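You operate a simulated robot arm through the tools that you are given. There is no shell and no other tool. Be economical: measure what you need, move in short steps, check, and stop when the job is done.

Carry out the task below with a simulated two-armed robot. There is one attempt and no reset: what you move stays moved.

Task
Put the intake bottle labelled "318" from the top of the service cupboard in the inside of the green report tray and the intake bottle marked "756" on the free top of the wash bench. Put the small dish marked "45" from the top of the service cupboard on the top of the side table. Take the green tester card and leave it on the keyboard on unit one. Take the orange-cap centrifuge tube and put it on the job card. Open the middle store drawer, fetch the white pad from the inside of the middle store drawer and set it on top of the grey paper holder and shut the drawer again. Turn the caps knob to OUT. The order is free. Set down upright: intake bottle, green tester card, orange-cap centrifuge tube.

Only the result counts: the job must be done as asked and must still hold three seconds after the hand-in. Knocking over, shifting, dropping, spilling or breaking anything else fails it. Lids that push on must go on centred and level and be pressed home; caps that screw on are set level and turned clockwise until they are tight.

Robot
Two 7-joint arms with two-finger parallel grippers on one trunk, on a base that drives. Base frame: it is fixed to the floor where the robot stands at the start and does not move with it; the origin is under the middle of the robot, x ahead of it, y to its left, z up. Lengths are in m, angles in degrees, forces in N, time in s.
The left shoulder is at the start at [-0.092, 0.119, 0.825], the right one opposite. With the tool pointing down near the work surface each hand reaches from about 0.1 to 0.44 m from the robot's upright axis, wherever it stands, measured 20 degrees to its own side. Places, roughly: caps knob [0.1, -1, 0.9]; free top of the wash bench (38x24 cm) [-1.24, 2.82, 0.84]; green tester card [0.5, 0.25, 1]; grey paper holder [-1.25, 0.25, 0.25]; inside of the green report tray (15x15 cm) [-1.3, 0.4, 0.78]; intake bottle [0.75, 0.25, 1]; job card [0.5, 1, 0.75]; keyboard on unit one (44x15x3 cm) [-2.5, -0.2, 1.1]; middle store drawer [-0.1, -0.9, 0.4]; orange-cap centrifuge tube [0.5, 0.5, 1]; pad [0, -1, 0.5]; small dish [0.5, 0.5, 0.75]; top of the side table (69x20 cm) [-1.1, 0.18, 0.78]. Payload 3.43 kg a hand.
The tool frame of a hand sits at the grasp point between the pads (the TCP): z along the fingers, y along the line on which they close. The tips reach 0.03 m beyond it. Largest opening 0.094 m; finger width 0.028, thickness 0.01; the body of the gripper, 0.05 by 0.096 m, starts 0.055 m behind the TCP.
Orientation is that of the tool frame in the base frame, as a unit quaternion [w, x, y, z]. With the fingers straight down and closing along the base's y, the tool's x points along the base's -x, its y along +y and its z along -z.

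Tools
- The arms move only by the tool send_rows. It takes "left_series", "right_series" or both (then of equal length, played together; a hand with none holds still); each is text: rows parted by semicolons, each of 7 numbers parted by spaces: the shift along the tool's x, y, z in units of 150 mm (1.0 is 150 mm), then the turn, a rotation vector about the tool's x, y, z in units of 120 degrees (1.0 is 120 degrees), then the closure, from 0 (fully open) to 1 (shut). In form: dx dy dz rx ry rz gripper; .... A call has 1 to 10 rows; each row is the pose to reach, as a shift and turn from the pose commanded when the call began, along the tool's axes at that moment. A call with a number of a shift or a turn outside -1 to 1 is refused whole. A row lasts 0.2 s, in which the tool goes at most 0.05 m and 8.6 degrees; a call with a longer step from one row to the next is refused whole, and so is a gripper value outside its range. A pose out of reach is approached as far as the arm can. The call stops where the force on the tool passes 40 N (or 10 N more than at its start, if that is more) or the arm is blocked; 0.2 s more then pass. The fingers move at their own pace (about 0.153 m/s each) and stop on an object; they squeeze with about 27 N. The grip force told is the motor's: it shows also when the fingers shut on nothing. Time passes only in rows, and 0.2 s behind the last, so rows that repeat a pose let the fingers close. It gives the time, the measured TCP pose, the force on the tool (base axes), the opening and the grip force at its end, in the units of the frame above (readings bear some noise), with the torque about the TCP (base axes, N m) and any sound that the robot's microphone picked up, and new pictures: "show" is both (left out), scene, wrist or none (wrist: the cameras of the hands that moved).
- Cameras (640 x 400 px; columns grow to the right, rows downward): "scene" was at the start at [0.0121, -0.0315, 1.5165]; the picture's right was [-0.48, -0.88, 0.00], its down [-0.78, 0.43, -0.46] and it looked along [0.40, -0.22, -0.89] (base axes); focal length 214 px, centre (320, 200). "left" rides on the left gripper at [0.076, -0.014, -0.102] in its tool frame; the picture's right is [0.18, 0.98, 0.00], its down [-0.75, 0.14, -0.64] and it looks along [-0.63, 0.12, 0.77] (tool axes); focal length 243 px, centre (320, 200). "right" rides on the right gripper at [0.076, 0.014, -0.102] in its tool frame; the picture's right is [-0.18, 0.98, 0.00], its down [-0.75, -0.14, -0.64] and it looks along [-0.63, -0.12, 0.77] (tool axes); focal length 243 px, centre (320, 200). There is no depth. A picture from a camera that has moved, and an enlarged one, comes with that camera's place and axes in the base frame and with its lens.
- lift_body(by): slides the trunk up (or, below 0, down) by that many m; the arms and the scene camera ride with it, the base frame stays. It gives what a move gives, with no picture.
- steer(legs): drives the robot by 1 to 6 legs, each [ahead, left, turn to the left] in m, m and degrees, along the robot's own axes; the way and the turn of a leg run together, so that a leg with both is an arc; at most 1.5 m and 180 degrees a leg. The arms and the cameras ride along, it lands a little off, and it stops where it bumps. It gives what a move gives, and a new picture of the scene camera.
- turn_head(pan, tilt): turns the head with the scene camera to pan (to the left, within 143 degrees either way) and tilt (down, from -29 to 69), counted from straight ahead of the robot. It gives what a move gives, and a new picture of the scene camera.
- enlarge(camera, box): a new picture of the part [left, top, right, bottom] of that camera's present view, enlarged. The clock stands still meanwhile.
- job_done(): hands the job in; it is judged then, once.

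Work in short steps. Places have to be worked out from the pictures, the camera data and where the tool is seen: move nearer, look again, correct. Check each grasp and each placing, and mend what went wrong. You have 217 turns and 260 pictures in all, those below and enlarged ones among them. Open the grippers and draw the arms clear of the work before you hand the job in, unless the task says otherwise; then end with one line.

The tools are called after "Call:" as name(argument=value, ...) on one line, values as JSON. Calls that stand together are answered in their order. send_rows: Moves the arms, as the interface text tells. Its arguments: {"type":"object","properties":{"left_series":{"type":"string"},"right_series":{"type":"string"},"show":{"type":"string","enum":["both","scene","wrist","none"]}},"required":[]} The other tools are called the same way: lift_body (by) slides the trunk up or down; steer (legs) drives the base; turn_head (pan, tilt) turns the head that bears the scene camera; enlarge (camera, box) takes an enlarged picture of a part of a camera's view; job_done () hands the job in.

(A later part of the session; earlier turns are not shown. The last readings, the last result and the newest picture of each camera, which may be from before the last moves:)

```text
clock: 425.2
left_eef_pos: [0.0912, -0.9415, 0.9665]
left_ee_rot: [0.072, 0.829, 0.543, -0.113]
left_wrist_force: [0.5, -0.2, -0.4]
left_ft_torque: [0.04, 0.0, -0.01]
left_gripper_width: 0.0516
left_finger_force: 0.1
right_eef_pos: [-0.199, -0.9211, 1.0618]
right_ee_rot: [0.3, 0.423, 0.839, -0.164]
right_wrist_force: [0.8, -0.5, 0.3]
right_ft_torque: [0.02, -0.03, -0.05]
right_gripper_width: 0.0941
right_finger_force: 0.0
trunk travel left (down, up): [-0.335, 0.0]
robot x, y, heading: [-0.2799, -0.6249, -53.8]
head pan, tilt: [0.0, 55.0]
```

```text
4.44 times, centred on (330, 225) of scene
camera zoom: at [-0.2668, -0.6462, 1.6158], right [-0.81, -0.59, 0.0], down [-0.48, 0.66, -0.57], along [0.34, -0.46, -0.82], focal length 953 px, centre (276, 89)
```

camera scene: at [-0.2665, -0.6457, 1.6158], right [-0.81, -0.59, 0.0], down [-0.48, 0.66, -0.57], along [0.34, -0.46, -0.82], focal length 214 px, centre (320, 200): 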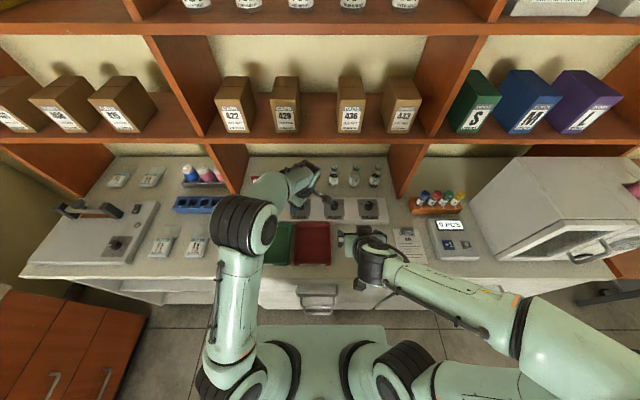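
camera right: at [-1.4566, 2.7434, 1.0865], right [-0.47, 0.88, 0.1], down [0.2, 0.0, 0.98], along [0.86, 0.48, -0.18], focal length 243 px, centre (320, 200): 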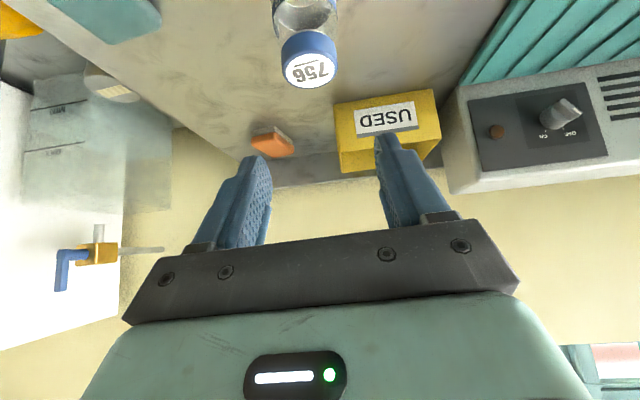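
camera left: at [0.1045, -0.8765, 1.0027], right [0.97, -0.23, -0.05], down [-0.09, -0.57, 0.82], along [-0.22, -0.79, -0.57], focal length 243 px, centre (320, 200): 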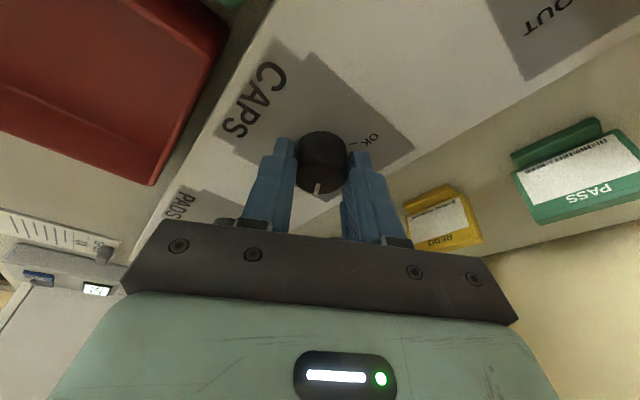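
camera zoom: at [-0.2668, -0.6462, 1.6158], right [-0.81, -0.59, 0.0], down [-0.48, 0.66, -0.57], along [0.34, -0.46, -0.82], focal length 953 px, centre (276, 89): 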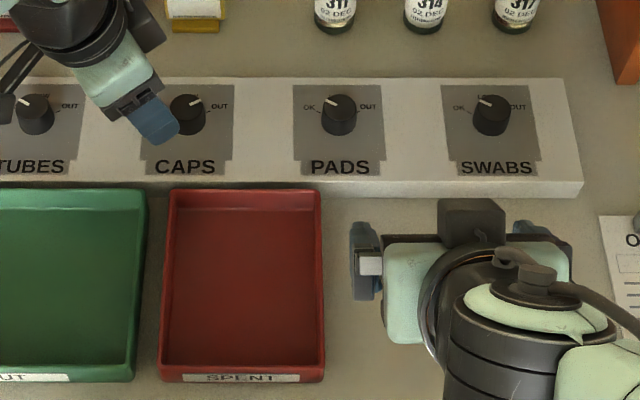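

Call:
enlarge(camera="scene", box=[298, 196, 348, 222])

```text
12.80 times, centred on (323, 209) of scene
camera zoom: at [-0.2668, -0.6462, 1.6158], right [-0.81, -0.59, 0.0], down [-0.48, 0.66, -0.57], along [0.34, -0.46, -0.82], focal length 2745 px, centre (282, 85)
```

zoom: 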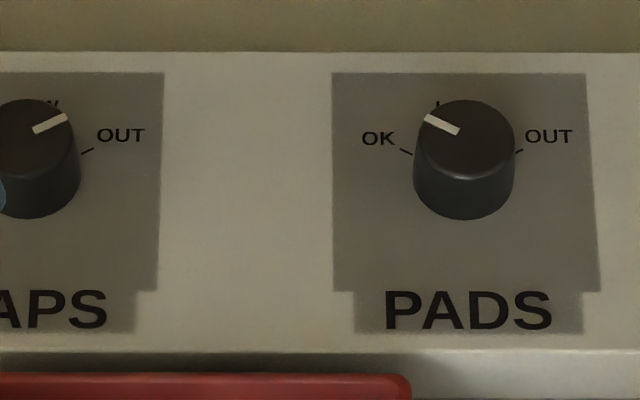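

CAPS pointer now mirrors PADS' OK position — it points to OUT. Retract the left hand, back off and position left of the drawer; lower the trunk.

Call:
send_rows(left_series="0.15 0 -0.05 0 0 -0.06 0.4;0.35 0.05 -0.1 0 0 -0.12 0.4;0.55 0.1 -0.15 0 0 -0.18 0.4;0.7 0.2 -0.2 0 0 -0.24 0;0.8 0.3 -0.3 0 0 -0.3 0;0.85 0.35 -0.45 0 0 -0.36 0;0.85 0.35 -0.6 0 0 -0.42 0;0.85 0.35 -0.6 0 0 -0.48 0", show="none")

Call:
steer(legs=[[-0.17, 0, 0], [0, 0.36, 0]])

Call:
turn_head(pan=-25, tilt=62)

```text
clock: 427.0
left_eef_pos: [0.1982, -0.8269, 1.0209]
left_ee_rot: [0.008, 0.464, 0.876, -0.134]
left_wrist_force: [-0.5, -0.4, 0.5]
left_ft_torque: [-0.01, -0.01, 0.01]
left_gripper_width: 0.0939
left_finger_force: 0.1
right_eef_pos: [-0.1991, -0.9206, 1.0636]
right_ee_rot: [0.3, 0.422, 0.839, -0.165]
right_wrist_force: [0.6, 0.1, -0.9]
right_ft_torque: [0.0, -0.01, -0.03]
right_gripper_width: 0.0941
right_finger_force: 0.0
trunk travel left (down, up): [-0.335, 0.0]
robot x, y, heading: [-0.2841, -0.6267, -54.0]
head pan, tilt: [0.0, 55.0]
```

```text
clock: 431.9
left_eef_pos: [0.3982, -0.47, 1.0216]
left_ee_rot: [0.01, 0.461, 0.877, -0.134]
left_wrist_force: [0.2, -0.5, -0.8]
left_ft_torque: [-0.02, -0.01, -0.02]
left_gripper_width: 0.094
left_finger_force: 0.1
right_eef_pos: [0.001, -0.565, 1.0619]
right_ee_rot: [0.301, 0.419, 0.841, -0.163]
right_wrist_force: [-0.1, 0.0, 0.8]
right_ft_torque: [0.0, 0.03, 0.02]
right_gripper_width: 0.0938
right_finger_force: 0.1
trunk travel left (down, up): [-0.335, 0.0]
robot x, y, heading: [-0.0837, -0.2674, -53.5]
head pan, tilt: [0.0, 55.0]
camera scene: at [-0.0673, -0.2918, 1.6158], right [-0.8, -0.6, 0.0], down [-0.49, 0.66, -0.57], along [0.34, -0.46, -0.82], focal length 214 px, centre (320, 200)
```

scene: 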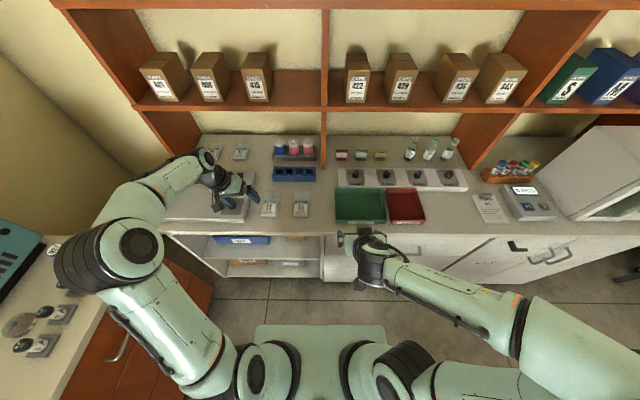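

```text
clock: 432.8
left_eef_pos: [0.3977, -0.4694, 1.022]
left_ee_rot: [0.01, 0.461, 0.877, -0.133]
left_wrist_force: [0.9, -0.6, -0.1]
left_ft_torque: [0.01, 0.03, -0.01]
left_gripper_width: 0.0938
left_finger_force: 0.1
right_eef_pos: [0.0032, -0.5666, 1.0617]
right_ee_rot: [0.301, 0.419, 0.841, -0.163]
right_wrist_force: [0.5, 0.5, 0.7]
right_ft_torque: [0.02, -0.01, 0.0]
right_gripper_width: 0.0941
right_finger_force: 0.1
trunk travel left (down, up): [-0.335, 0.0]
robot x, y, heading: [-0.0881, -0.2694, -53.8]
head pan, tilt: [-25.0, 62.0]
camera scene: at [-0.0973, -0.2969, 1.6074], right [-0.98, -0.2, 0.0], down [-0.18, 0.86, -0.47], along [0.09, -0.46, -0.88], focal length 214 px, centre (320, 200)
```

scene: 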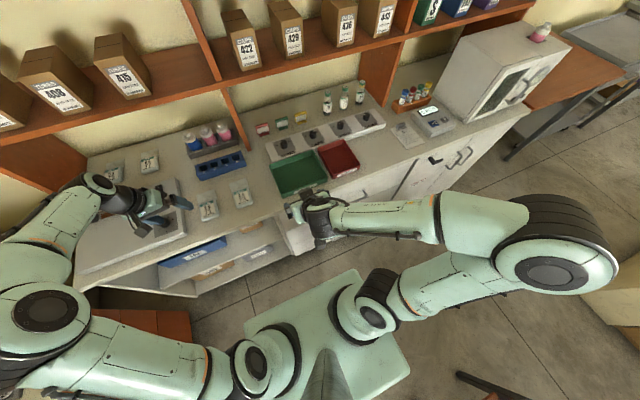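

Retract the left hand inward before lowering the trunk.

Call:
send_rows(left_series="0.25 0 0 0 0 0 0;0.5 0 0 0 0 0 0;0.75 -0.1 0 0 0 0 0;1 -0.2 0 0 0 0 0;1 -0.45 0 0 0 0 0;1 -0.7 0 0 0 0 0;1 -0.95 0 0 0 0 0;1 -1 0 0 0 0 0", show="none")

Call:
lift_body(by=-0.3)

Call:
turn_head(pan=-40, tilt=50)

```text
clock: 434.6
left_eef_pos: [0.1893, -0.4293, 1.034]
left_ee_rot: [0.011, 0.462, 0.877, -0.132]
left_wrist_force: [-0.3, -0.5, 0.2]
left_ft_torque: [-0.03, 0.0, -0.03]
left_gripper_width: 0.0938
left_finger_force: 0.1
right_eef_pos: [0.0019, -0.5662, 1.0621]
right_ee_rot: [0.301, 0.418, 0.842, -0.162]
right_wrist_force: [0.3, 0.0, -0.4]
right_ft_torque: [-0.02, 0.0, -0.01]
right_gripper_width: 0.0939
right_finger_force: 0.0
trunk travel left (down, up): [-0.335, 0.0]
robot x, y, heading: [-0.0798, -0.2679, -53.5]
head pan, tilt: [-25.0, 62.0]
```

```text
clock: 437.6
left_eef_pos: [0.1906, -0.4294, 0.7352]
left_ee_rot: [0.01, 0.462, 0.877, -0.133]
left_wrist_force: [-1.0, 0.4, -1.1]
left_ft_torque: [-0.02, 0.02, -0.01]
left_gripper_width: 0.094
left_finger_force: 0.1
right_eef_pos: [0.0027, -0.5666, 0.7617]
right_ee_rot: [0.301, 0.418, 0.842, -0.162]
right_wrist_force: [0.4, 1.1, -0.3]
right_ft_torque: [0.04, -0.03, 0.03]
right_gripper_width: 0.0941
right_finger_force: 0.1
trunk travel left (down, up): [-0.035, 0.3]
robot x, y, heading: [-0.0822, -0.2708, -53.5]
head pan, tilt: [-25.0, 62.0]
```

```text
clock: 438.3
left_eef_pos: [0.1895, -0.4297, 0.7341]
left_ee_rot: [0.01, 0.462, 0.877, -0.134]
left_wrist_force: [0.2, 0.0, -0.4]
left_ft_torque: [-0.01, -0.04, 0.01]
left_gripper_width: 0.0945
left_finger_force: 0.0
right_eef_pos: [0.002, -0.5656, 0.7631]
right_ee_rot: [0.301, 0.418, 0.842, -0.163]
right_wrist_force: [1.0, 0.1, -0.7]
right_ft_torque: [-0.01, 0.0, 0.01]
right_gripper_width: 0.0941
right_finger_force: 0.0
trunk travel left (down, up): [-0.035, 0.3]
robot x, y, heading: [-0.0831, -0.2678, -53.3]
head pan, tilt: [-40.0, 50.0]
camera scene: at [-0.0887, -0.346, 1.3103], right [-1.0, 0.06, 0.0], down [0.05, 0.77, -0.64], along [-0.04, -0.64, -0.77], focal length 214 px, centre (320, 200)
```

scene: 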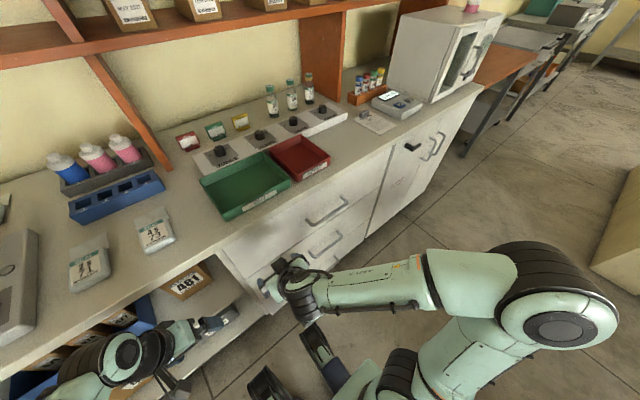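

Drawer handles are visible (middle one at z≈0.35–0.43). I orient the right hand horizontally: first pitch 50° more while moving right.

Call:
send_rows(right_series="0 -0.14 0 0 -0.0695 0 0;0 -0.28 0 0 -0.139 0 0;0 -0.42 0 0 -0.2085 0 0;0 -0.56 0 0 -0.278 0 0;0 -0.7 0 0 -0.3475 0 0;0 -0.85 0 0 -0.417 0 0;0 -0.95 0 0 -0.417 0 0", show="none")

Call:
send_rows(right_series="0.1 0 0 0 0 0.07 0;0.2 0 0 0 0 0.14 0;0.3 0 0 0 0 0.21 0;0.4 0 0 0 0 0.28 0;0.5 0 0 0 0 0.35 0;0.6 0 0 0 0 0.42 0;0.7 0 0 0 0 0.49 0;0.8 0 0 0 0 0.56 0;0.9 -0.1 0 0 0 0.63 0;1 -0.2 0 0 0 0.7 0", show="both")

```text
clock: 439.9
left_eef_pos: [0.1903, -0.4307, 0.7345]
left_ee_rot: [0.011, 0.462, 0.877, -0.133]
left_wrist_force: [-0.1, 0.1, 0.8]
left_ft_torque: [0.0, 0.0, -0.04]
left_gripper_width: 0.0943
left_finger_force: 0.1
right_eef_pos: [-0.1041, -0.7276, 0.7758]
right_ee_rot: [0.625, 0.31, 0.638, -0.325]
right_wrist_force: [0.2, -0.9, -0.7]
right_ft_torque: [-0.03, -0.02, 0.03]
right_gripper_width: 0.0935
right_finger_force: 0.0
right hand out of reach, approached as far as the arm can: row 2, 3, 4, 5, 6, 7
trunk travel left (down, up): [-0.035, 0.3]
robot x, y, heading: [-0.0867, -0.2694, -53.5]
head pan, tilt: [-40.0, 50.0]
```

```text
clock: 441.5
left_eef_pos: [0.1902, -0.4304, 0.7341]
left_ee_rot: [0.01, 0.462, 0.877, -0.134]
left_wrist_force: [0.2, 0.4, 0.1]
left_ft_torque: [0.0, -0.01, 0.02]
left_gripper_width: 0.0937
left_finger_force: 0.1
right_eef_pos: [-0.1301, -0.7338, 0.7718]
right_ee_rot: [0.707, 0.573, 0.415, 0.001]
right_wrist_force: [2.6, -2.1, 8.9]
right_ft_torque: [-0.4, -0.1, 0.07]
right_gripper_width: 0.0891
right_finger_force: 0.2
right hand out of reach, approached as far as the arm can: row 1, 2, 3, 4, 5, 6, 7
trunk travel left (down, up): [-0.035, 0.3]
robot x, y, heading: [-0.0844, -0.2725, -53.7]
head pan, tilt: [-40.0, 50.0]
stopped in row 7 (right hand): the force on the tool passed its limit at 50 N (the readings are from after the stop); the commanded pose is now the measured one
camera scene: at [-0.0881, -0.3459, 1.3103], right [-1.0, 0.06, 0.0], down [0.05, 0.76, -0.64], along [-0.04, -0.64, -0.77], focal length 214 px, centre (320, 200)
camera right: at [-0.1336, -0.6095, 0.7371], right [0.35, 0.25, 0.9], down [-0.94, 0.11, 0.33], along [-0.02, -0.96, 0.27], focal length 243 px, centre (320, 200)
```

scene: 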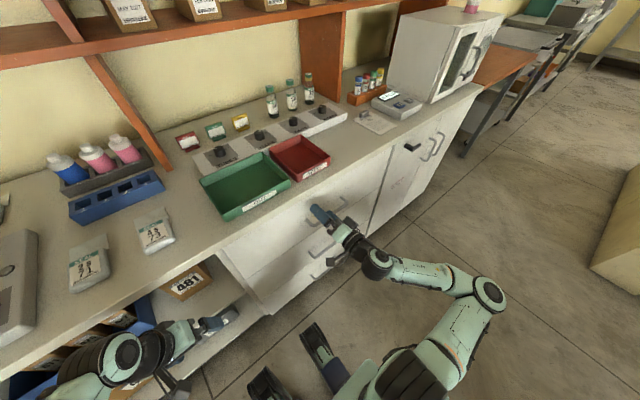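
right: 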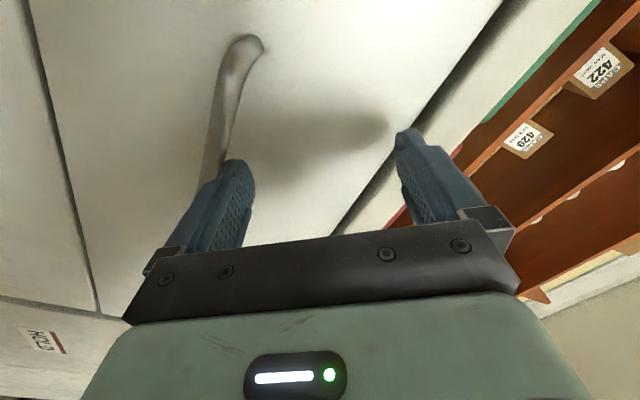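

The hand grazed the top drawer's handle. Pull back, finish the roll, and lower toward the middle handle.

Call:
send_rows(right_series="0 0 -0.27 0 0 0 0.2;0 0 -0.53 0 0 0 0.2;0.1 -0.14 -0.53 0 0 0.06 0.2;0.2 -0.28 -0.53 0 0 0.12 0.2;0.3 -0.42 -0.53 0 0 0.18 0.2;0.4 -0.56 -0.53 0 0 0.24 0.2;0.5 -0.7 -0.53 0 0 0.3 0.2;0.6 -0.83 -0.53 0 0 0.3 0.2;0.69 -0.95 -0.53 0 0 0.3 0.2;0.69 -0.95 -0.53 0 0 0.3 0.2", show="wrist")

```text
clock: 443.7
left_eef_pos: [0.19, -0.4301, 0.7333]
left_ee_rot: [0.01, 0.462, 0.876, -0.134]
left_wrist_force: [-0.2, -0.5, -0.1]
left_ft_torque: [-0.02, -0.01, 0.0]
left_gripper_width: 0.094
left_finger_force: 0.1
right_eef_pos: [-0.1988, -0.7252, 0.7422]
right_ee_rot: [0.651, 0.692, 0.225, 0.216]
right_wrist_force: [0.5, -0.8, -1.0]
right_ft_torque: [0.01, 0.01, 0.02]
right_gripper_width: 0.075
right_finger_force: 0.0
right hand out of reach, approached as far as the arm can: row 1, 2, 3, 4, 5, 6, 7, 8, 9, 10
trunk travel left (down, up): [-0.035, 0.3]
robot x, y, heading: [-0.0832, -0.2681, -53.4]
head pan, tilt: [-40.0, 50.0]
camera right: at [-0.1987, -0.5972, 0.7623], right [-0.12, -0.16, 0.98], down [-0.99, 0.07, -0.11], along [-0.06, -0.98, -0.17], focal length 243 px, centre (320, 200)
```

right: 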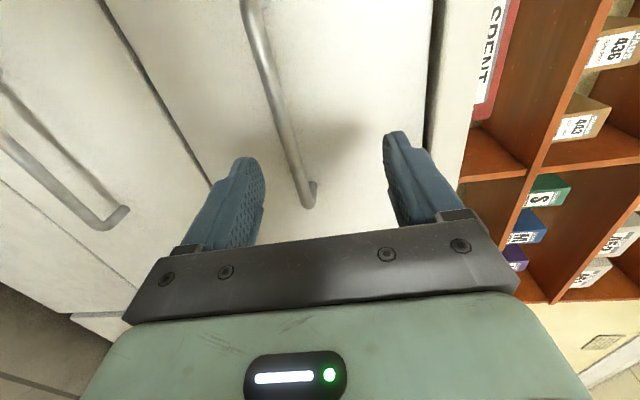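

Robot is too near for a horizontal tool; middle handle is at about e1 −0.61, z≈0.485. I back up 0.25 m and lower the hand.

Call:
steer(legs=[[-0.25, 0, 0]])

Call:
send_rows(right_series="0 -0.2 0.1 0 0 0 0.3;0 -0.4 0.2 0 0 0 0.3;0 -0.6 0.3 0 0 0 0.3;-0.05 -0.8 0.4 0 0 0 0.3;-0.1 -1 0.5 0 0 0 0.3;-0.1 -1 0.7 0 0 0 0.3;-0.1 -1 0.7 0 0 0 0.3", show="wrist")

```text
clock: 445.6
left_eef_pos: [0.0382, -0.2253, 0.7337]
left_ee_rot: [0.01, 0.464, 0.875, -0.134]
left_wrist_force: [-0.7, -1.2, 0.6]
left_ft_torque: [0.02, -0.02, -0.04]
left_gripper_width: 0.0941
left_finger_force: 0.1
right_eef_pos: [-0.3527, -0.5188, 0.7429]
right_ee_rot: [0.652, 0.692, 0.223, 0.216]
right_wrist_force: [0.5, -0.3, 0.5]
right_ft_torque: [0.01, 0.03, -0.04]
right_gripper_width: 0.0751
right_finger_force: 0.1
trunk travel left (down, up): [-0.035, 0.3]
robot x, y, heading: [-0.2342, -0.0644, -53.5]
head pan, tilt: [-40.0, 50.0]
camera scene: at [-0.241, -0.1409, 1.3103], right [-1.0, 0.06, 0.0], down [0.05, 0.76, -0.64], along [-0.04, -0.64, -0.77], focal length 214 px, centre (320, 200)
```

scene: 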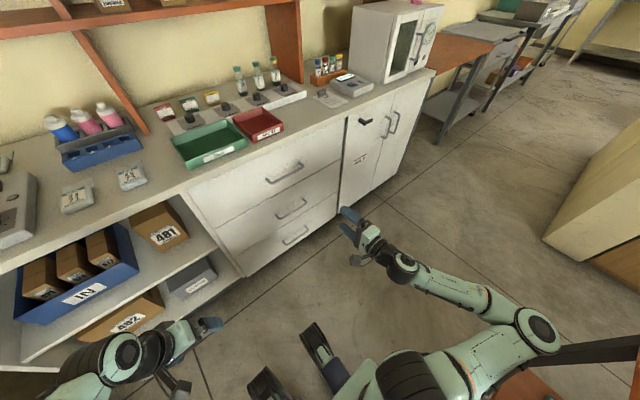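

```text
clock: 447.2
left_eef_pos: [0.0386, -0.2252, 0.7344]
left_ee_rot: [0.01, 0.464, 0.876, -0.133]
left_wrist_force: [-0.3, 0.2, -1.0]
left_ft_torque: [-0.01, 0.03, 0.01]
left_gripper_width: 0.0938
left_finger_force: 0.1
right_eef_pos: [-0.3339, -0.6442, 0.6734]
right_ee_rot: [0.631, 0.705, 0.237, 0.218]
right_wrist_force: [-0.1, -0.2, -0.3]
right_ft_torque: [-0.03, -0.02, 0.0]
right_gripper_width: 0.0658
right_finger_force: 0.1
right hand out of reach, approached as far as the arm can: row 1, 2, 3, 4, 5, 6, 7
trunk travel left (down, up): [-0.035, 0.3]
robot x, y, heading: [-0.2359, -0.0623, -53.6]
head pan, tilt: [-40.0, 50.0]
camera right: at [-0.3354, -0.5181, 0.6988], right [-0.09, -0.2, 0.98], down [-1.0, 0.06, -0.08], along [-0.04, -0.98, -0.21], focal length 243 px, centre (320, 200)
```

right: 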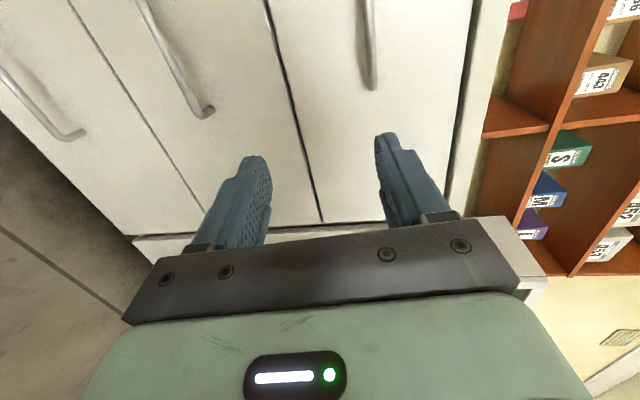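

The horizontal tool can't get low enough. I pitch the hand 45° down (fingers still opening across the bar) and go for a spot above the middle handle.

Call:
send_rows(right_series="-0.06 0.17 0.16 0.0625 0 0 0.3;-0.12 0.34 0.33 0.125 0 0 0.3;-0.18 0.5 0.5 0.1875 0 0 0.3;-0.24 0.67 0.67 0.25 0 0 0.3;-0.3 0.84 0.84 0.3125 0 0 0.3;-0.34 1 1 0.375 0 0 0.3;-0.34 1 1 0.375 0 0 0.3", show="both")

```text
clock: 448.8
left_eef_pos: [0.0384, -0.2256, 0.7345]
left_ee_rot: [0.01, 0.464, 0.876, -0.133]
left_wrist_force: [-1.1, -0.1, -0.3]
left_ft_torque: [-0.03, -0.01, 0.04]
left_gripper_width: 0.0938
left_finger_force: 0.0
right_eef_pos: [-0.2895, -0.7908, 0.7907]
right_ee_rot: [0.332, 0.886, 0.301, 0.117]
right_wrist_force: [0.4, -0.5, -1.1]
right_ft_torque: [0.02, 0.0, 0.01]
right_gripper_width: 0.0657
right_finger_force: 0.0
right hand out of reach, approached as far as the arm can: row 6, 7
trunk travel left (down, up): [-0.035, 0.3]
robot x, y, heading: [-0.2377, -0.0623, -53.6]
head pan, tilt: [-40.0, 50.0]
camera scene: at [-0.2407, -0.141, 1.3103], right [-1.0, 0.06, 0.0], down [0.05, 0.76, -0.64], along [-0.04, -0.64, -0.77], focal length 214 px, centre (320, 200)
camera right: at [-0.2647, -0.6996, 0.8768], right [0.3, -0.7, 0.65], down [-0.92, -0.04, 0.38], along [-0.24, -0.71, -0.66], focal length 243 px, centre (320, 200)
```

scene: 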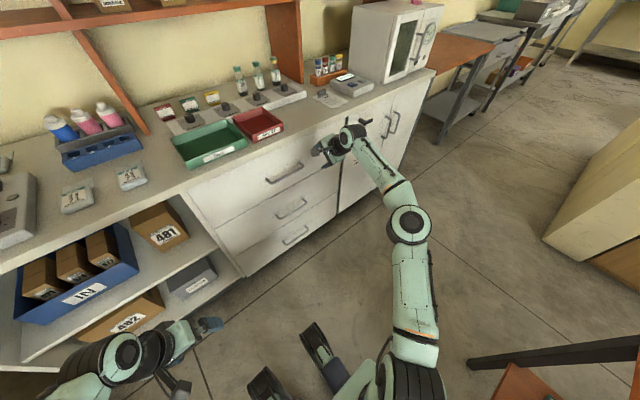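
right: 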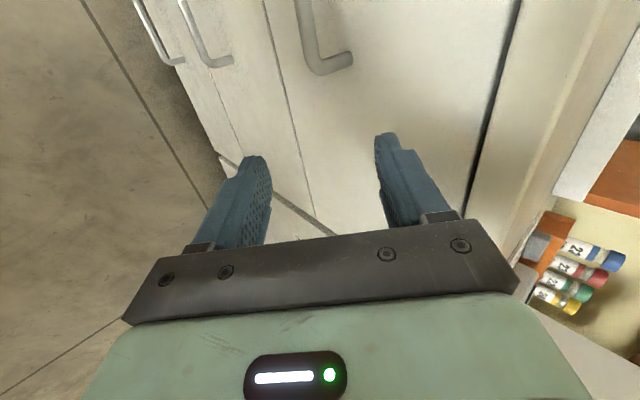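

The arm can't get low with this roll direction. I flip the roll the other way (−180° about the fingers), moving up meanwhile.

Call:
send_rows(right_series="0 0.1 -0.15 0 0 -0.07 0.3;0 0.2 -0.3 0 0 -0.14 0.3;0 0.3 -0.45 0 0 -0.21 0.3;0 0.4 -0.6 0 0 -0.28 0.3;0 0.5 -0.7 0 0 -0.35 0.3;0 0.5 -0.7 0 0 -0.42 0.3;0 0.5 -0.7 0 0 -0.49 0.3;0 0.5 -0.7 0 0 -0.56 0.3;0 0.5 -0.7 0 0 -0.63 0.3;0 0.5 -0.7 0 0 -0.7 0.3", show="none")

Call:
send_rows(right_series="0 0 0 0 0 -0.07 0.3;0 0 0 0 0 -0.14 0.3;0 0 0 0 0 -0.21 0.3;0 0 0 0 0 -0.28 0.3;0 0 0 0 0 -0.35 0.3;0 0 0 0 0 -0.42 0.3;0 0 0 0 0 -0.49 0.3;0 0 0 0 0 -0.56 0.3;0 0 0 0 0 -0.63 0.3;0 0 0 0 0 -0.7 0.3", show="none")

```text
clock: 451.0
left_eef_pos: [0.0385, -0.2271, 0.7344]
left_ee_rot: [0.009, 0.464, 0.876, -0.133]
left_wrist_force: [0.8, 0.0, 0.1]
left_ft_torque: [-0.01, 0.02, -0.02]
left_gripper_width: 0.0941
left_finger_force: 0.1
right_eef_pos: [-0.3325, -0.7377, 0.8947]
right_ee_rot: [0.308, 0.461, 0.823, -0.127]
right_wrist_force: [-0.2, 0.0, -0.2]
right_ft_torque: [0.01, 0.0, -0.03]
right_gripper_width: 0.0657
right_finger_force: 0.0
right hand out of reach, approached as far as the arm can: row 1, 2, 3, 4, 5, 6, 7, 8, 9, 10
trunk travel left (down, up): [-0.035, 0.3]
robot x, y, heading: [-0.234, -0.0675, -53.6]
head pan, tilt: [-40.0, 50.0]
```

```text
clock: 453.2
left_eef_pos: [0.0387, -0.2259, 0.7345]
left_ee_rot: [0.009, 0.463, 0.876, -0.132]
left_wrist_force: [0.4, -0.1, 0.2]
left_ft_torque: [0.01, -0.02, -0.01]
left_gripper_width: 0.094
left_finger_force: 0.1
right_eef_pos: [-0.3312, -0.7408, 0.8969]
right_ee_rot: [0.143, -0.209, 0.919, -0.301]
right_wrist_force: [0.0, 0.6, 0.2]
right_ft_torque: [0.04, 0.01, 0.0]
right_gripper_width: 0.0657
right_finger_force: 0.0
trunk travel left (down, up): [-0.035, 0.3]
robot x, y, heading: [-0.2377, -0.0611, -53.8]
head pan, tilt: [-40.0, 50.0]
```

Now the other roll is reachable without limit. Lower 15 cm and shift left 10 cm, then again.

Call:
send_rows(right_series="-0.1 0.15 0.16 0 0 0 0.3;-0.2 0.3 0.32 0 0 0 0.3;-0.3 0.45 0.47 0 0 0 0.3;-0.4 0.6 0.63 0 0 0 0.3;-0.51 0.74 0.79 0 0 0 0.3;-0.51 0.74 0.79 0 0 0 0.3", show="none")

Call:
send_rows(right_series="0.03 0.12 0.16 0 0 -0.02 0.3;0.06 0.25 0.31 0 0 -0.04 0.3;0.09 0.37 0.47 0 0 -0.06 0.3;0.12 0.5 0.62 0 0 -0.08 0.3;0.14 0.61 0.78 0 0 -0.09 0.3;0.14 0.61 0.78 0 0 -0.09 0.3", show="both")

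```text
clock: 454.6
left_eef_pos: [0.0389, -0.226, 0.7344]
left_ee_rot: [0.009, 0.465, 0.875, -0.133]
left_wrist_force: [0.4, -0.4, -0.8]
left_ft_torque: [0.02, -0.02, 0.01]
left_gripper_width: 0.094
left_finger_force: 0.0
right_eef_pos: [-0.2528, -0.6803, 0.7468]
right_ee_rot: [0.144, -0.208, 0.92, -0.301]
right_wrist_force: [0.2, -0.7, 0.6]
right_ft_torque: [0.0, 0.01, 0.0]
right_gripper_width: 0.0656
right_finger_force: 0.1
trunk travel left (down, up): [-0.035, 0.3]
robot x, y, heading: [-0.2378, -0.0636, -53.7]
head pan, tilt: [-40.0, 50.0]
```

```text
clock: 456.0
left_eef_pos: [0.0377, -0.226, 0.7345]
left_ee_rot: [0.011, 0.463, 0.876, -0.134]
left_wrist_force: [-0.7, 0.7, 0.2]
left_ft_torque: [-0.02, 0.01, -0.03]
left_gripper_width: 0.0942
left_finger_force: 0.1
right_eef_pos: [-0.2529, -0.6795, 0.5953]
right_ee_rot: [0.116, -0.293, 0.896, -0.313]
right_wrist_force: [0.0, 0.5, 0.1]
right_ft_torque: [-0.03, 0.02, 0.0]
right_gripper_width: 0.0659
right_finger_force: 0.0
trunk travel left (down, up): [-0.035, 0.3]
robot x, y, heading: [-0.2361, -0.0597, -53.7]
head pan, tilt: [-40.0, 50.0]
camera scene: at [-0.2408, -0.1411, 1.3103], right [-1.0, 0.06, 0.0], down [0.05, 0.76, -0.64], along [-0.04, -0.64, -0.77], focal length 214 px, centre (320, 200)
camera right: at [-0.3603, -0.6661, 0.6637], right [-0.3, 0.73, -0.61], down [0.42, 0.68, 0.61], along [0.86, -0.07, -0.51], focal length 243 px, centre (320, 200)
```

scene: 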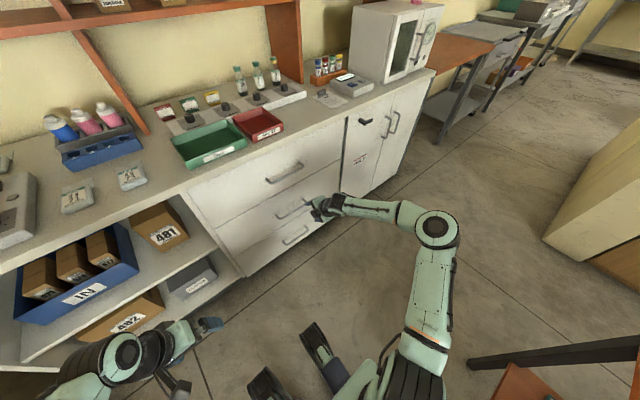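
right: 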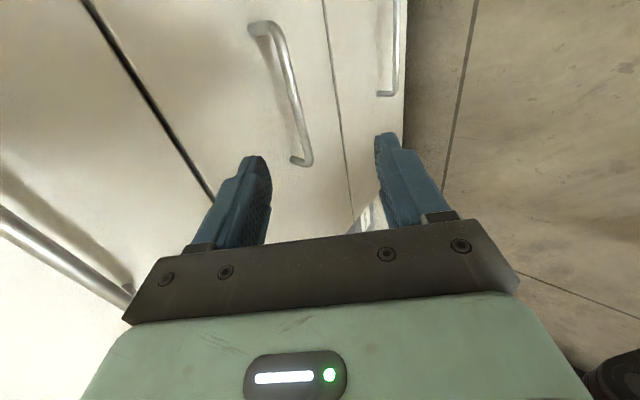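

Clear view: middle handle bar centre ≈(e1 −0.583, e2 −0.56, z 0.473). Advance along the fingers most of the way.

Call:
send_rows(right_series="-0.07 -0.16 0.1 0 0 0 0.3;-0.14 -0.316 0.25 0 0 0 0.3;-0.14 -0.316 0.5 0 0 0 0.3;-0.14 -0.316 0.75 0 0 0 0.3;-0.14 -0.316 0.85 0 0 0 0.3;-0.14 -0.316 0.85 0 0 0 0.3", show="wrist")

```text
clock: 457.4
left_eef_pos: [0.0384, -0.2258, 0.7345]
left_ee_rot: [0.009, 0.464, 0.876, -0.133]
left_wrist_force: [-0.1, 1.2, -0.5]
left_ft_torque: [-0.02, -0.01, 0.0]
left_gripper_width: 0.0941
left_finger_force: 0.1
right_eef_pos: [-0.1799, -0.743, 0.5538]
right_ee_rot: [0.115, -0.293, 0.896, -0.313]
right_wrist_force: [0.4, 0.1, 0.2]
right_ft_torque: [-0.01, 0.01, 0.0]
right_gripper_width: 0.0657
right_finger_force: 0.2
right hand out of reach, approached as far as the arm can: row 4, 5, 6
trunk travel left (down, up): [-0.035, 0.3]
robot x, y, heading: [-0.2324, -0.0622, -53.5]
head pan, tilt: [-40.0, 50.0]
camera right: at [-0.2875, -0.7285, 0.6224], right [-0.3, 0.73, -0.61], down [0.42, 0.68, 0.6], along [0.86, -0.08, -0.51], focal length 243 px, centre (320, 200)
```

right: 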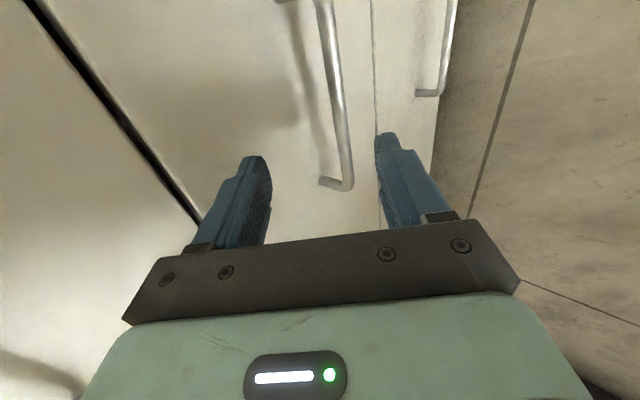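

Reach limit; the bar is ~1.5 cm toward the lower finger. I retract the hand, drive 0.12 m closer, then approach again.

Call:
send_rows(right_series="0 0.1 -0.2 0 0 0 0.3;0 0.25 -0.4 0 0 0 0.3;0 0.45 -0.55 0 0 0 0.3;0 0.65 -0.667 0 0 0 0.3;0 0.72 -0.667 0 0 0 0.3;0 0.72 -0.667 0 0 0 0.3", show="none")

Call:
steer(legs=[[0.12, 0, 0]])

Call:
send_rows(right_series="0 0 0.2 0 0 0 0.3;0 0 0.4 0 0 0 0.3;0 0 0.5 0 0 0 0.3;0 0 0.5 0 0 0 0.3", show="wrist")

```text
clock: 458.8
left_eef_pos: [0.0377, -0.2256, 0.7356]
left_ee_rot: [0.01, 0.463, 0.876, -0.133]
left_wrist_force: [0.0, 0.0, 0.3]
left_ft_torque: [0.0, 0.0, 0.0]
left_gripper_width: 0.0939
left_finger_force: 0.0
right_eef_pos: [-0.2697, -0.6224, 0.5606]
right_ee_rot: [0.115, -0.293, 0.896, -0.312]
right_wrist_force: [-0.2, -0.5, 0.3]
right_ft_torque: [-0.02, 0.0, -0.02]
right_gripper_width: 0.0659
right_finger_force: 0.1
trunk travel left (down, up): [-0.035, 0.3]
robot x, y, heading: [-0.2368, -0.0614, -54.0]
head pan, tilt: [-40.0, 50.0]
```

```text
clock: 460.0
left_eef_pos: [0.1091, -0.3212, 0.7342]
left_ee_rot: [0.01, 0.464, 0.876, -0.133]
left_wrist_force: [1.0, -1.0, 0.6]
left_ft_torque: [-0.01, 0.02, -0.03]
left_gripper_width: 0.094
left_finger_force: 0.0
right_eef_pos: [-0.1991, -0.7196, 0.5606]
right_ee_rot: [0.115, -0.294, 0.896, -0.311]
right_wrist_force: [0.5, -0.1, -0.4]
right_ft_torque: [-0.02, 0.0, 0.01]
right_gripper_width: 0.0659
right_finger_force: 0.1
trunk travel left (down, up): [-0.035, 0.3]
robot x, y, heading: [-0.1639, -0.1572, -53.8]
head pan, tilt: [-40.0, 50.0]
camera scene: at [-0.1701, -0.2373, 1.3103], right [-1.0, 0.06, 0.0], down [0.05, 0.76, -0.64], along [-0.04, -0.64, -0.77], focal length 214 px, centre (320, 200)
```

scene: 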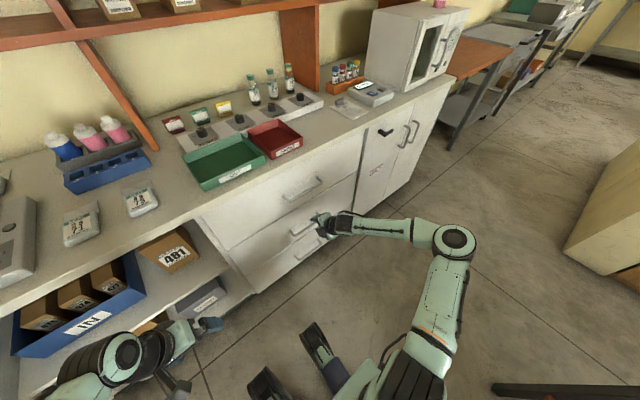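

```text
clock: 461.0
left_eef_pos: [0.1076, -0.3216, 0.7336]
left_ee_rot: [0.009, 0.464, 0.876, -0.134]
left_wrist_force: [-0.6, -0.2, 0.6]
left_ft_torque: [-0.01, -0.04, 0.0]
left_gripper_width: 0.094
left_finger_force: 0.1
right_eef_pos: [-0.169, -0.7562, 0.5042]
right_ee_rot: [0.114, -0.294, 0.896, -0.313]
right_wrist_force: [-0.1, 0.6, 0.1]
right_ft_torque: [0.0, -0.03, -0.01]
right_gripper_width: 0.0657
right_finger_force: 0.1
trunk travel left (down, up): [-0.035, 0.3]
robot x, y, heading: [-0.1641, -0.1605, -53.9]
head pan, tilt: [-40.0, 50.0]
camera right: at [-0.2773, -0.7422, 0.5717], right [-0.3, 0.73, -0.61], down [0.42, 0.68, 0.6], along [0.86, -0.08, -0.51], focal length 243 px, centre (320, 200)
```

right: 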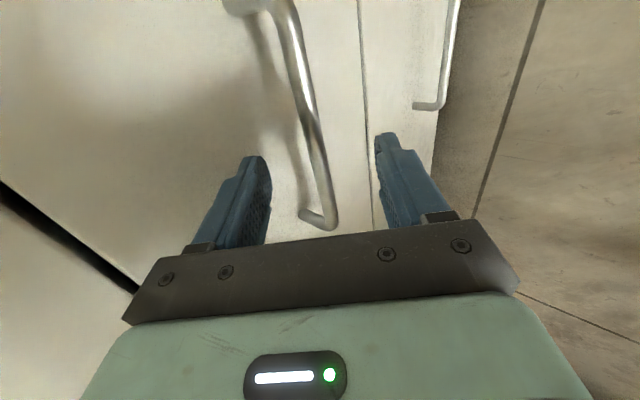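

Bar lies between the fingers, ~5 cm further. Advance and close.

Call:
send_rows(right_series="0 -0.03 0.12 0 0 0 0.3;0 -0.05 0.24 0 0 0 0.3;0 -0.05 0.33 0 0 0 0.3;0 -0.05 0.33 0 0 0 0.3", show="wrist")

```text
clock: 461.5
left_eef_pos: [0.1086, -0.3219, 0.7349]
left_ee_rot: [0.01, 0.464, 0.876, -0.133]
left_wrist_force: [0.6, 0.3, 0.8]
left_ft_torque: [-0.03, 0.02, 0.0]
left_gripper_width: 0.0939
left_finger_force: 0.1
right_eef_pos: [-0.1589, -0.7665, 0.4933]
right_ee_rot: [0.115, -0.292, 0.896, -0.313]
right_wrist_force: [-6.7, 11.8, 6.0]
right_ft_torque: [-0.26, -0.09, -0.08]
right_gripper_width: 0.0619
right_finger_force: 0.1
trunk travel left (down, up): [-0.035, 0.3]
robot x, y, heading: [-0.1654, -0.1627, -53.5]
head pan, tilt: [-40.0, 50.0]
stopped in row 2 (right hand): the force on the tool passed its limit at 48 N (the readings are from after the stop); the commanded pose is now the measured one
camera right: at [-0.2674, -0.753, 0.5617], right [-0.3, 0.73, -0.61], down [0.42, 0.68, 0.6], along [0.86, -0.08, -0.51], focal length 243 px, centre (320, 200)
```

right: 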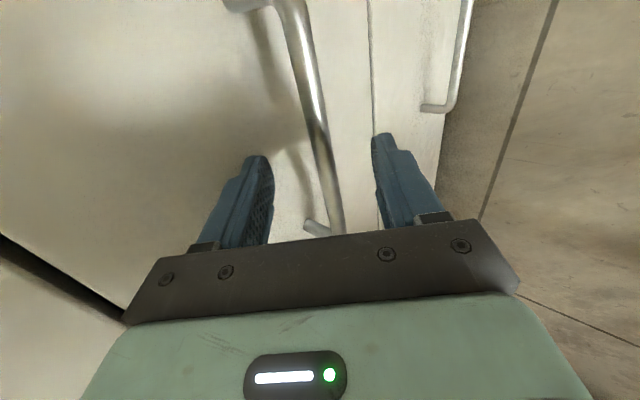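

The upper fingertip touched the drawer face. Narrow the opening, go 1.3 cm deeper, and close on the bar.

Call:
send_rows(right_series="0 0 -0.03 0 0 0 0.5;0 0 -0.03 0 0 0 0.68;0 0.02 0.03 0 0 0 0.68;0 0.03 0.09 0 0 0 0.68;0 0.03 0.09 0 0 0 1;0 0.03 0.09 0 0 0 1;0 0.03 0.09 0 0 0 1", show="wrist")

```text
clock: 463.1
left_eef_pos: [0.1077, -0.3219, 0.7337]
left_ee_rot: [0.01, 0.464, 0.876, -0.133]
left_wrist_force: [-0.2, 0.5, 0.4]
left_ft_torque: [-0.04, -0.01, 0.04]
left_gripper_width: 0.094
left_finger_force: 0.1
right_eef_pos: [-0.1545, -0.7731, 0.4796]
right_ee_rot: [0.116, -0.294, 0.895, -0.316]
right_wrist_force: [-1.6, -1.5, 5.5]
right_ft_torque: [-0.43, 0.54, 0.9]
right_gripper_width: 0.0115
right_finger_force: 45.4
trunk travel left (down, up): [-0.035, 0.3]
robot x, y, heading: [-0.1648, -0.165, -53.6]
head pan, tilt: [-40.0, 50.0]
camera right: at [-0.2628, -0.7587, 0.5481], right [-0.3, 0.73, -0.62], down [0.42, 0.68, 0.6], along [0.86, -0.08, -0.51], focal length 243 px, centre (320, 200)
```

right: 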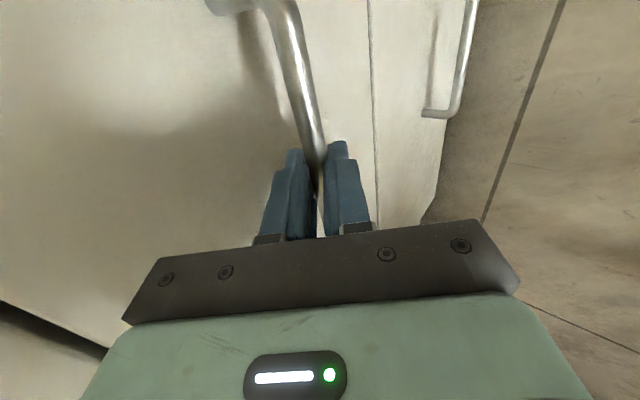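

Bar gripped. Drive straight back 0.28 m to pull the drawer open.

Call:
steer(legs=[[-0.28, 0, 0]])

```text
clock: 465.1
left_eef_pos: [-0.057, -0.0945, 0.7347]
left_ee_rot: [0.01, 0.461, 0.877, -0.134]
left_wrist_force: [0.0, 0.3, 0.1]
left_ft_torque: [-0.01, -0.02, -0.01]
left_gripper_width: 0.094
left_finger_force: 0.0
right_eef_pos: [-0.3175, -0.5479, 0.479]
right_ee_rot: [0.116, -0.296, 0.895, -0.314]
right_wrist_force: [-4.2, -4.0, 10.9]
right_ft_torque: [-0.56, 0.61, 0.25]
right_gripper_width: 0.0121
right_finger_force: 45.0
trunk travel left (down, up): [-0.035, 0.3]
robot x, y, heading: [-0.3332, 0.0634, -53.0]
head pan, tilt: [-40.0, 50.0]
camera scene: at [-0.3365, -0.0113, 1.3103], right [-1.0, 0.06, 0.0], down [0.05, 0.76, -0.64], along [-0.04, -0.64, -0.77], focal length 214 px, centre (320, 200)
```

scene: 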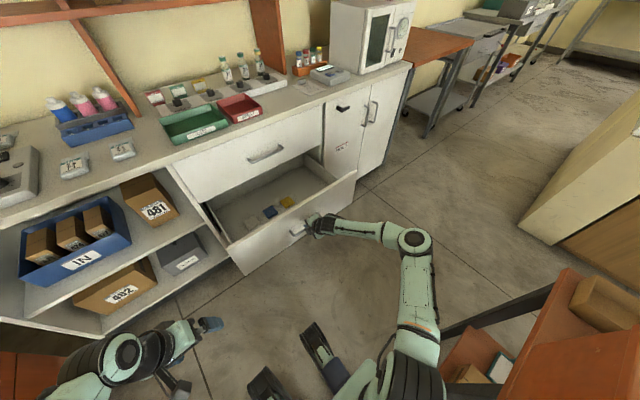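

Drawer is open; pads visible inside. Release the handle and retract, then zoom on the drawer.

Call:
send_rows(right_series="0 0 0 0 0 0 0.7;0 0 0 0 0 0 0.6;0 0 -0.15 0 0 0 0.5;0 0 -0.35 0 0 0 0.3;0 0 -0.6 0 0 0 0;0 -0.1 -0.8 0 0 0 0;0 -0.3 -1 0 0 0 0;0 -0.5 -1 0 0 0 0", show="none")

Call:
enlarge(camera="scene", box=[190, 150, 350, 270])

```text
clock: 466.9
left_eef_pos: [-0.0572, -0.0963, 0.7342]
left_ee_rot: [0.011, 0.462, 0.877, -0.134]
left_wrist_force: [0.1, 0.3, -0.3]
left_ft_torque: [0.03, 0.0, 0.0]
left_gripper_width: 0.0942
left_finger_force: 0.1
right_eef_pos: [-0.342, -0.5202, 0.6425]
right_ee_rot: [0.115, -0.295, 0.895, -0.315]
right_wrist_force: [0.3, 0.1, 0.1]
right_ft_torque: [-0.02, 0.02, -0.01]
right_gripper_width: 0.0941
right_finger_force: 0.1
trunk travel left (down, up): [-0.035, 0.3]
robot x, y, heading: [-0.3332, 0.0651, -53.3]
head pan, tilt: [-40.0, 50.0]
```

```text
3.33 times, centred on (270, 210) of scene
camera zoom: at [-0.336, -0.0122, 1.3103], right [-1.0, 0.06, 0.0], down [0.05, 0.76, -0.64], along [-0.04, -0.64, -0.77], focal length 715 px, centre (487, 167)
```

zoom: 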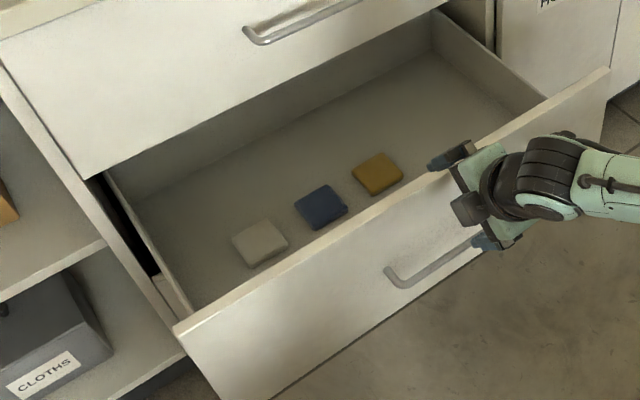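

White pad is at about [-0.03, -0.63] now. I unroll the right hand (+90°) back to the usual orientation, then drive closer.

Call:
send_rows(right_series="0 0 0 0 0 0.071 0;0 0 0 0 0 0.142 0;0 0 0 0 0 0.213 0;0 0 0 0 0 0.284 0;0 0 0 0 0 0.355 0;0 0 0 0 0 0.426 0;0 0 0 0 0 0.497 0;0 0 0 0 0 0.568 0;0 0 0 0 0 0.639 0;0 0 0 0 0 0.71 0", show="none")

Call:
send_rows(right_series="-0.2 0 -0.1 0 0 0.04 0;-0.4 0.1 -0.2 0 0 0.04 0;-0.6 0.3 -0.3 0 0 0.04 0;-0.6 0.5 -0.3 0 0 0.04 0;-0.6 0.7 -0.3 0 0 0.04 0;-0.6 0.9 -0.3 0 0 0.04 0;-0.6 0.9 -0.3 0 0 0.04 0", show="none")

Call:
steer(legs=[[0.2, 0, 0]])

```text
clock: 469.1
left_eef_pos: [-0.0576, -0.0952, 0.7341]
left_ee_rot: [0.01, 0.461, 0.877, -0.133]
left_wrist_force: [0.2, 0.9, 0.6]
left_ft_torque: [0.03, -0.03, 0.0]
left_gripper_width: 0.0939
left_finger_force: 0.1
right_eef_pos: [-0.3426, -0.5201, 0.6437]
right_ee_rot: [0.298, 0.39, 0.858, -0.153]
right_wrist_force: [0.2, -0.2, -0.2]
right_ft_torque: [0.03, 0.0, -0.01]
right_gripper_width: 0.0943
right_finger_force: 0.1
trunk travel left (down, up): [-0.035, 0.3]
robot x, y, heading: [-0.3322, 0.0672, -53.4]
head pan, tilt: [-40.0, 50.0]
```

```text
clock: 470.7
left_eef_pos: [-0.057, -0.0962, 0.7331]
left_ee_rot: [0.01, 0.462, 0.877, -0.134]
left_wrist_force: [0.3, 0.8, 0.0]
left_ft_torque: [0.03, -0.02, 0.0]
left_gripper_width: 0.0938
left_finger_force: 0.1
right_eef_pos: [-0.2125, -0.4638, 0.7327]
right_ee_rot: [0.304, 0.424, 0.841, -0.141]
right_wrist_force: [0.4, -0.9, -0.1]
right_ft_torque: [0.0, 0.02, 0.0]
right_gripper_width: 0.094
right_finger_force: 0.0
trunk travel left (down, up): [-0.035, 0.3]
robot x, y, heading: [-0.3289, 0.0622, -53.4]
head pan, tilt: [-40.0, 50.0]
```

```text
clock: 472.2
left_eef_pos: [0.0588, -0.2512, 0.7342]
left_ee_rot: [0.01, 0.462, 0.876, -0.133]
left_wrist_force: [-0.8, -0.8, -0.7]
left_ft_torque: [-0.01, 0.0, -0.03]
left_gripper_width: 0.094
left_finger_force: 0.1
right_eef_pos: [-0.0955, -0.6197, 0.7313]
right_ee_rot: [0.304, 0.423, 0.842, -0.14]
right_wrist_force: [-0.4, -1.1, -0.9]
right_ft_torque: [0.0, -0.01, 0.02]
right_gripper_width: 0.0941
right_finger_force: 0.0
trunk travel left (down, up): [-0.035, 0.3]
robot x, y, heading: [-0.2167, -0.0898, -53.2]
head pan, tilt: [-40.0, 50.0]
camera scene: at [-0.2199, -0.1687, 1.3103], right [-1.0, 0.06, 0.0], down [0.05, 0.76, -0.64], along [-0.04, -0.64, -0.77], focal length 214 px, centre (320, 200)
```

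scene: 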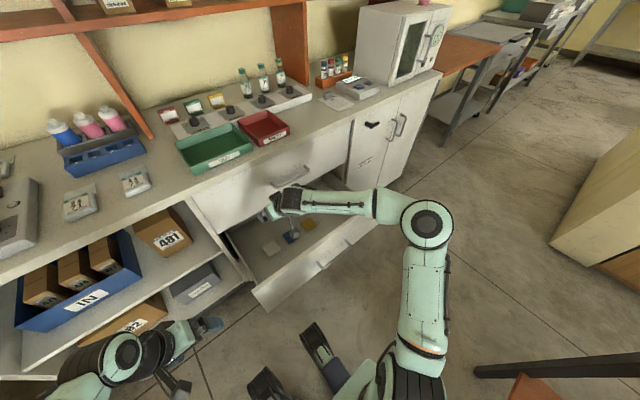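

Call:
enlarge(camera="right", box=[0, 0, 640, 400])

```text
1.00 times, centred on (320, 200) of right (not enlarged: the box is as wide or as high as the picture)
camera zoom: at [-0.1599, -0.5117, 0.7632], right [0.87, 0.48, 0.14], down [-0.02, -0.24, 0.97], along [0.49, -0.85, -0.2], focal length 243 px, centre (320, 200)
```

zoom: 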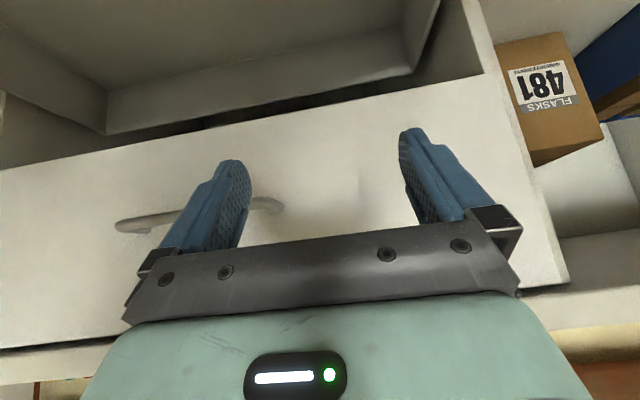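

Call:
send_rows(right_series="0 0 0 0 0.065 0 0.3;0 0 0 0 0.13 0 0.3;0 0 0 0 0.19 0 0.3;0.05 0 0.1 0 0.25 0 0.3;0.1 0 0.2 0 0.25 0 0.3;0.1 0 0.2 0 0.25 0 0.3", show="wrist")

```text
clock: 473.6
left_eef_pos: [0.0598, -0.2521, 0.7348]
left_ee_rot: [0.01, 0.462, 0.877, -0.134]
left_wrist_force: [0.8, -0.2, 1.1]
left_ft_torque: [-0.07, 0.06, -0.01]
left_gripper_width: 0.0938
left_finger_force: 0.1
right_eef_pos: [-0.1859, -0.6283, 0.7172]
right_ee_rot: [0.076, 0.446, 0.891, -0.026]
right_wrist_force: [0.9, 0.1, -0.1]
right_ft_torque: [-0.02, -0.01, 0.0]
right_gripper_width: 0.0658
right_finger_force: 0.0
right hand out of reach, approached as far as the arm can: row 1, 2, 3, 4, 5, 6
trunk travel left (down, up): [-0.035, 0.3]
robot x, y, heading: [-0.2144, -0.0939, -53.5]
head pan, tilt: [-40.0, 50.0]
camera right: at [-0.2315, -0.5488, 0.8053], right [0.89, 0.45, 0.05], down [0.26, -0.61, 0.75], along [0.36, -0.66, -0.66], focal length 243 px, centre (320, 200)
```

right: 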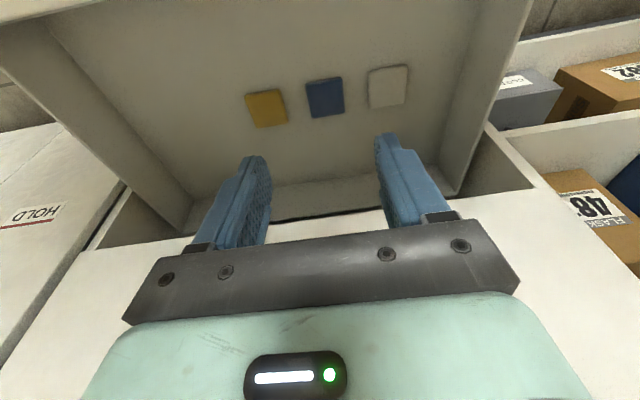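

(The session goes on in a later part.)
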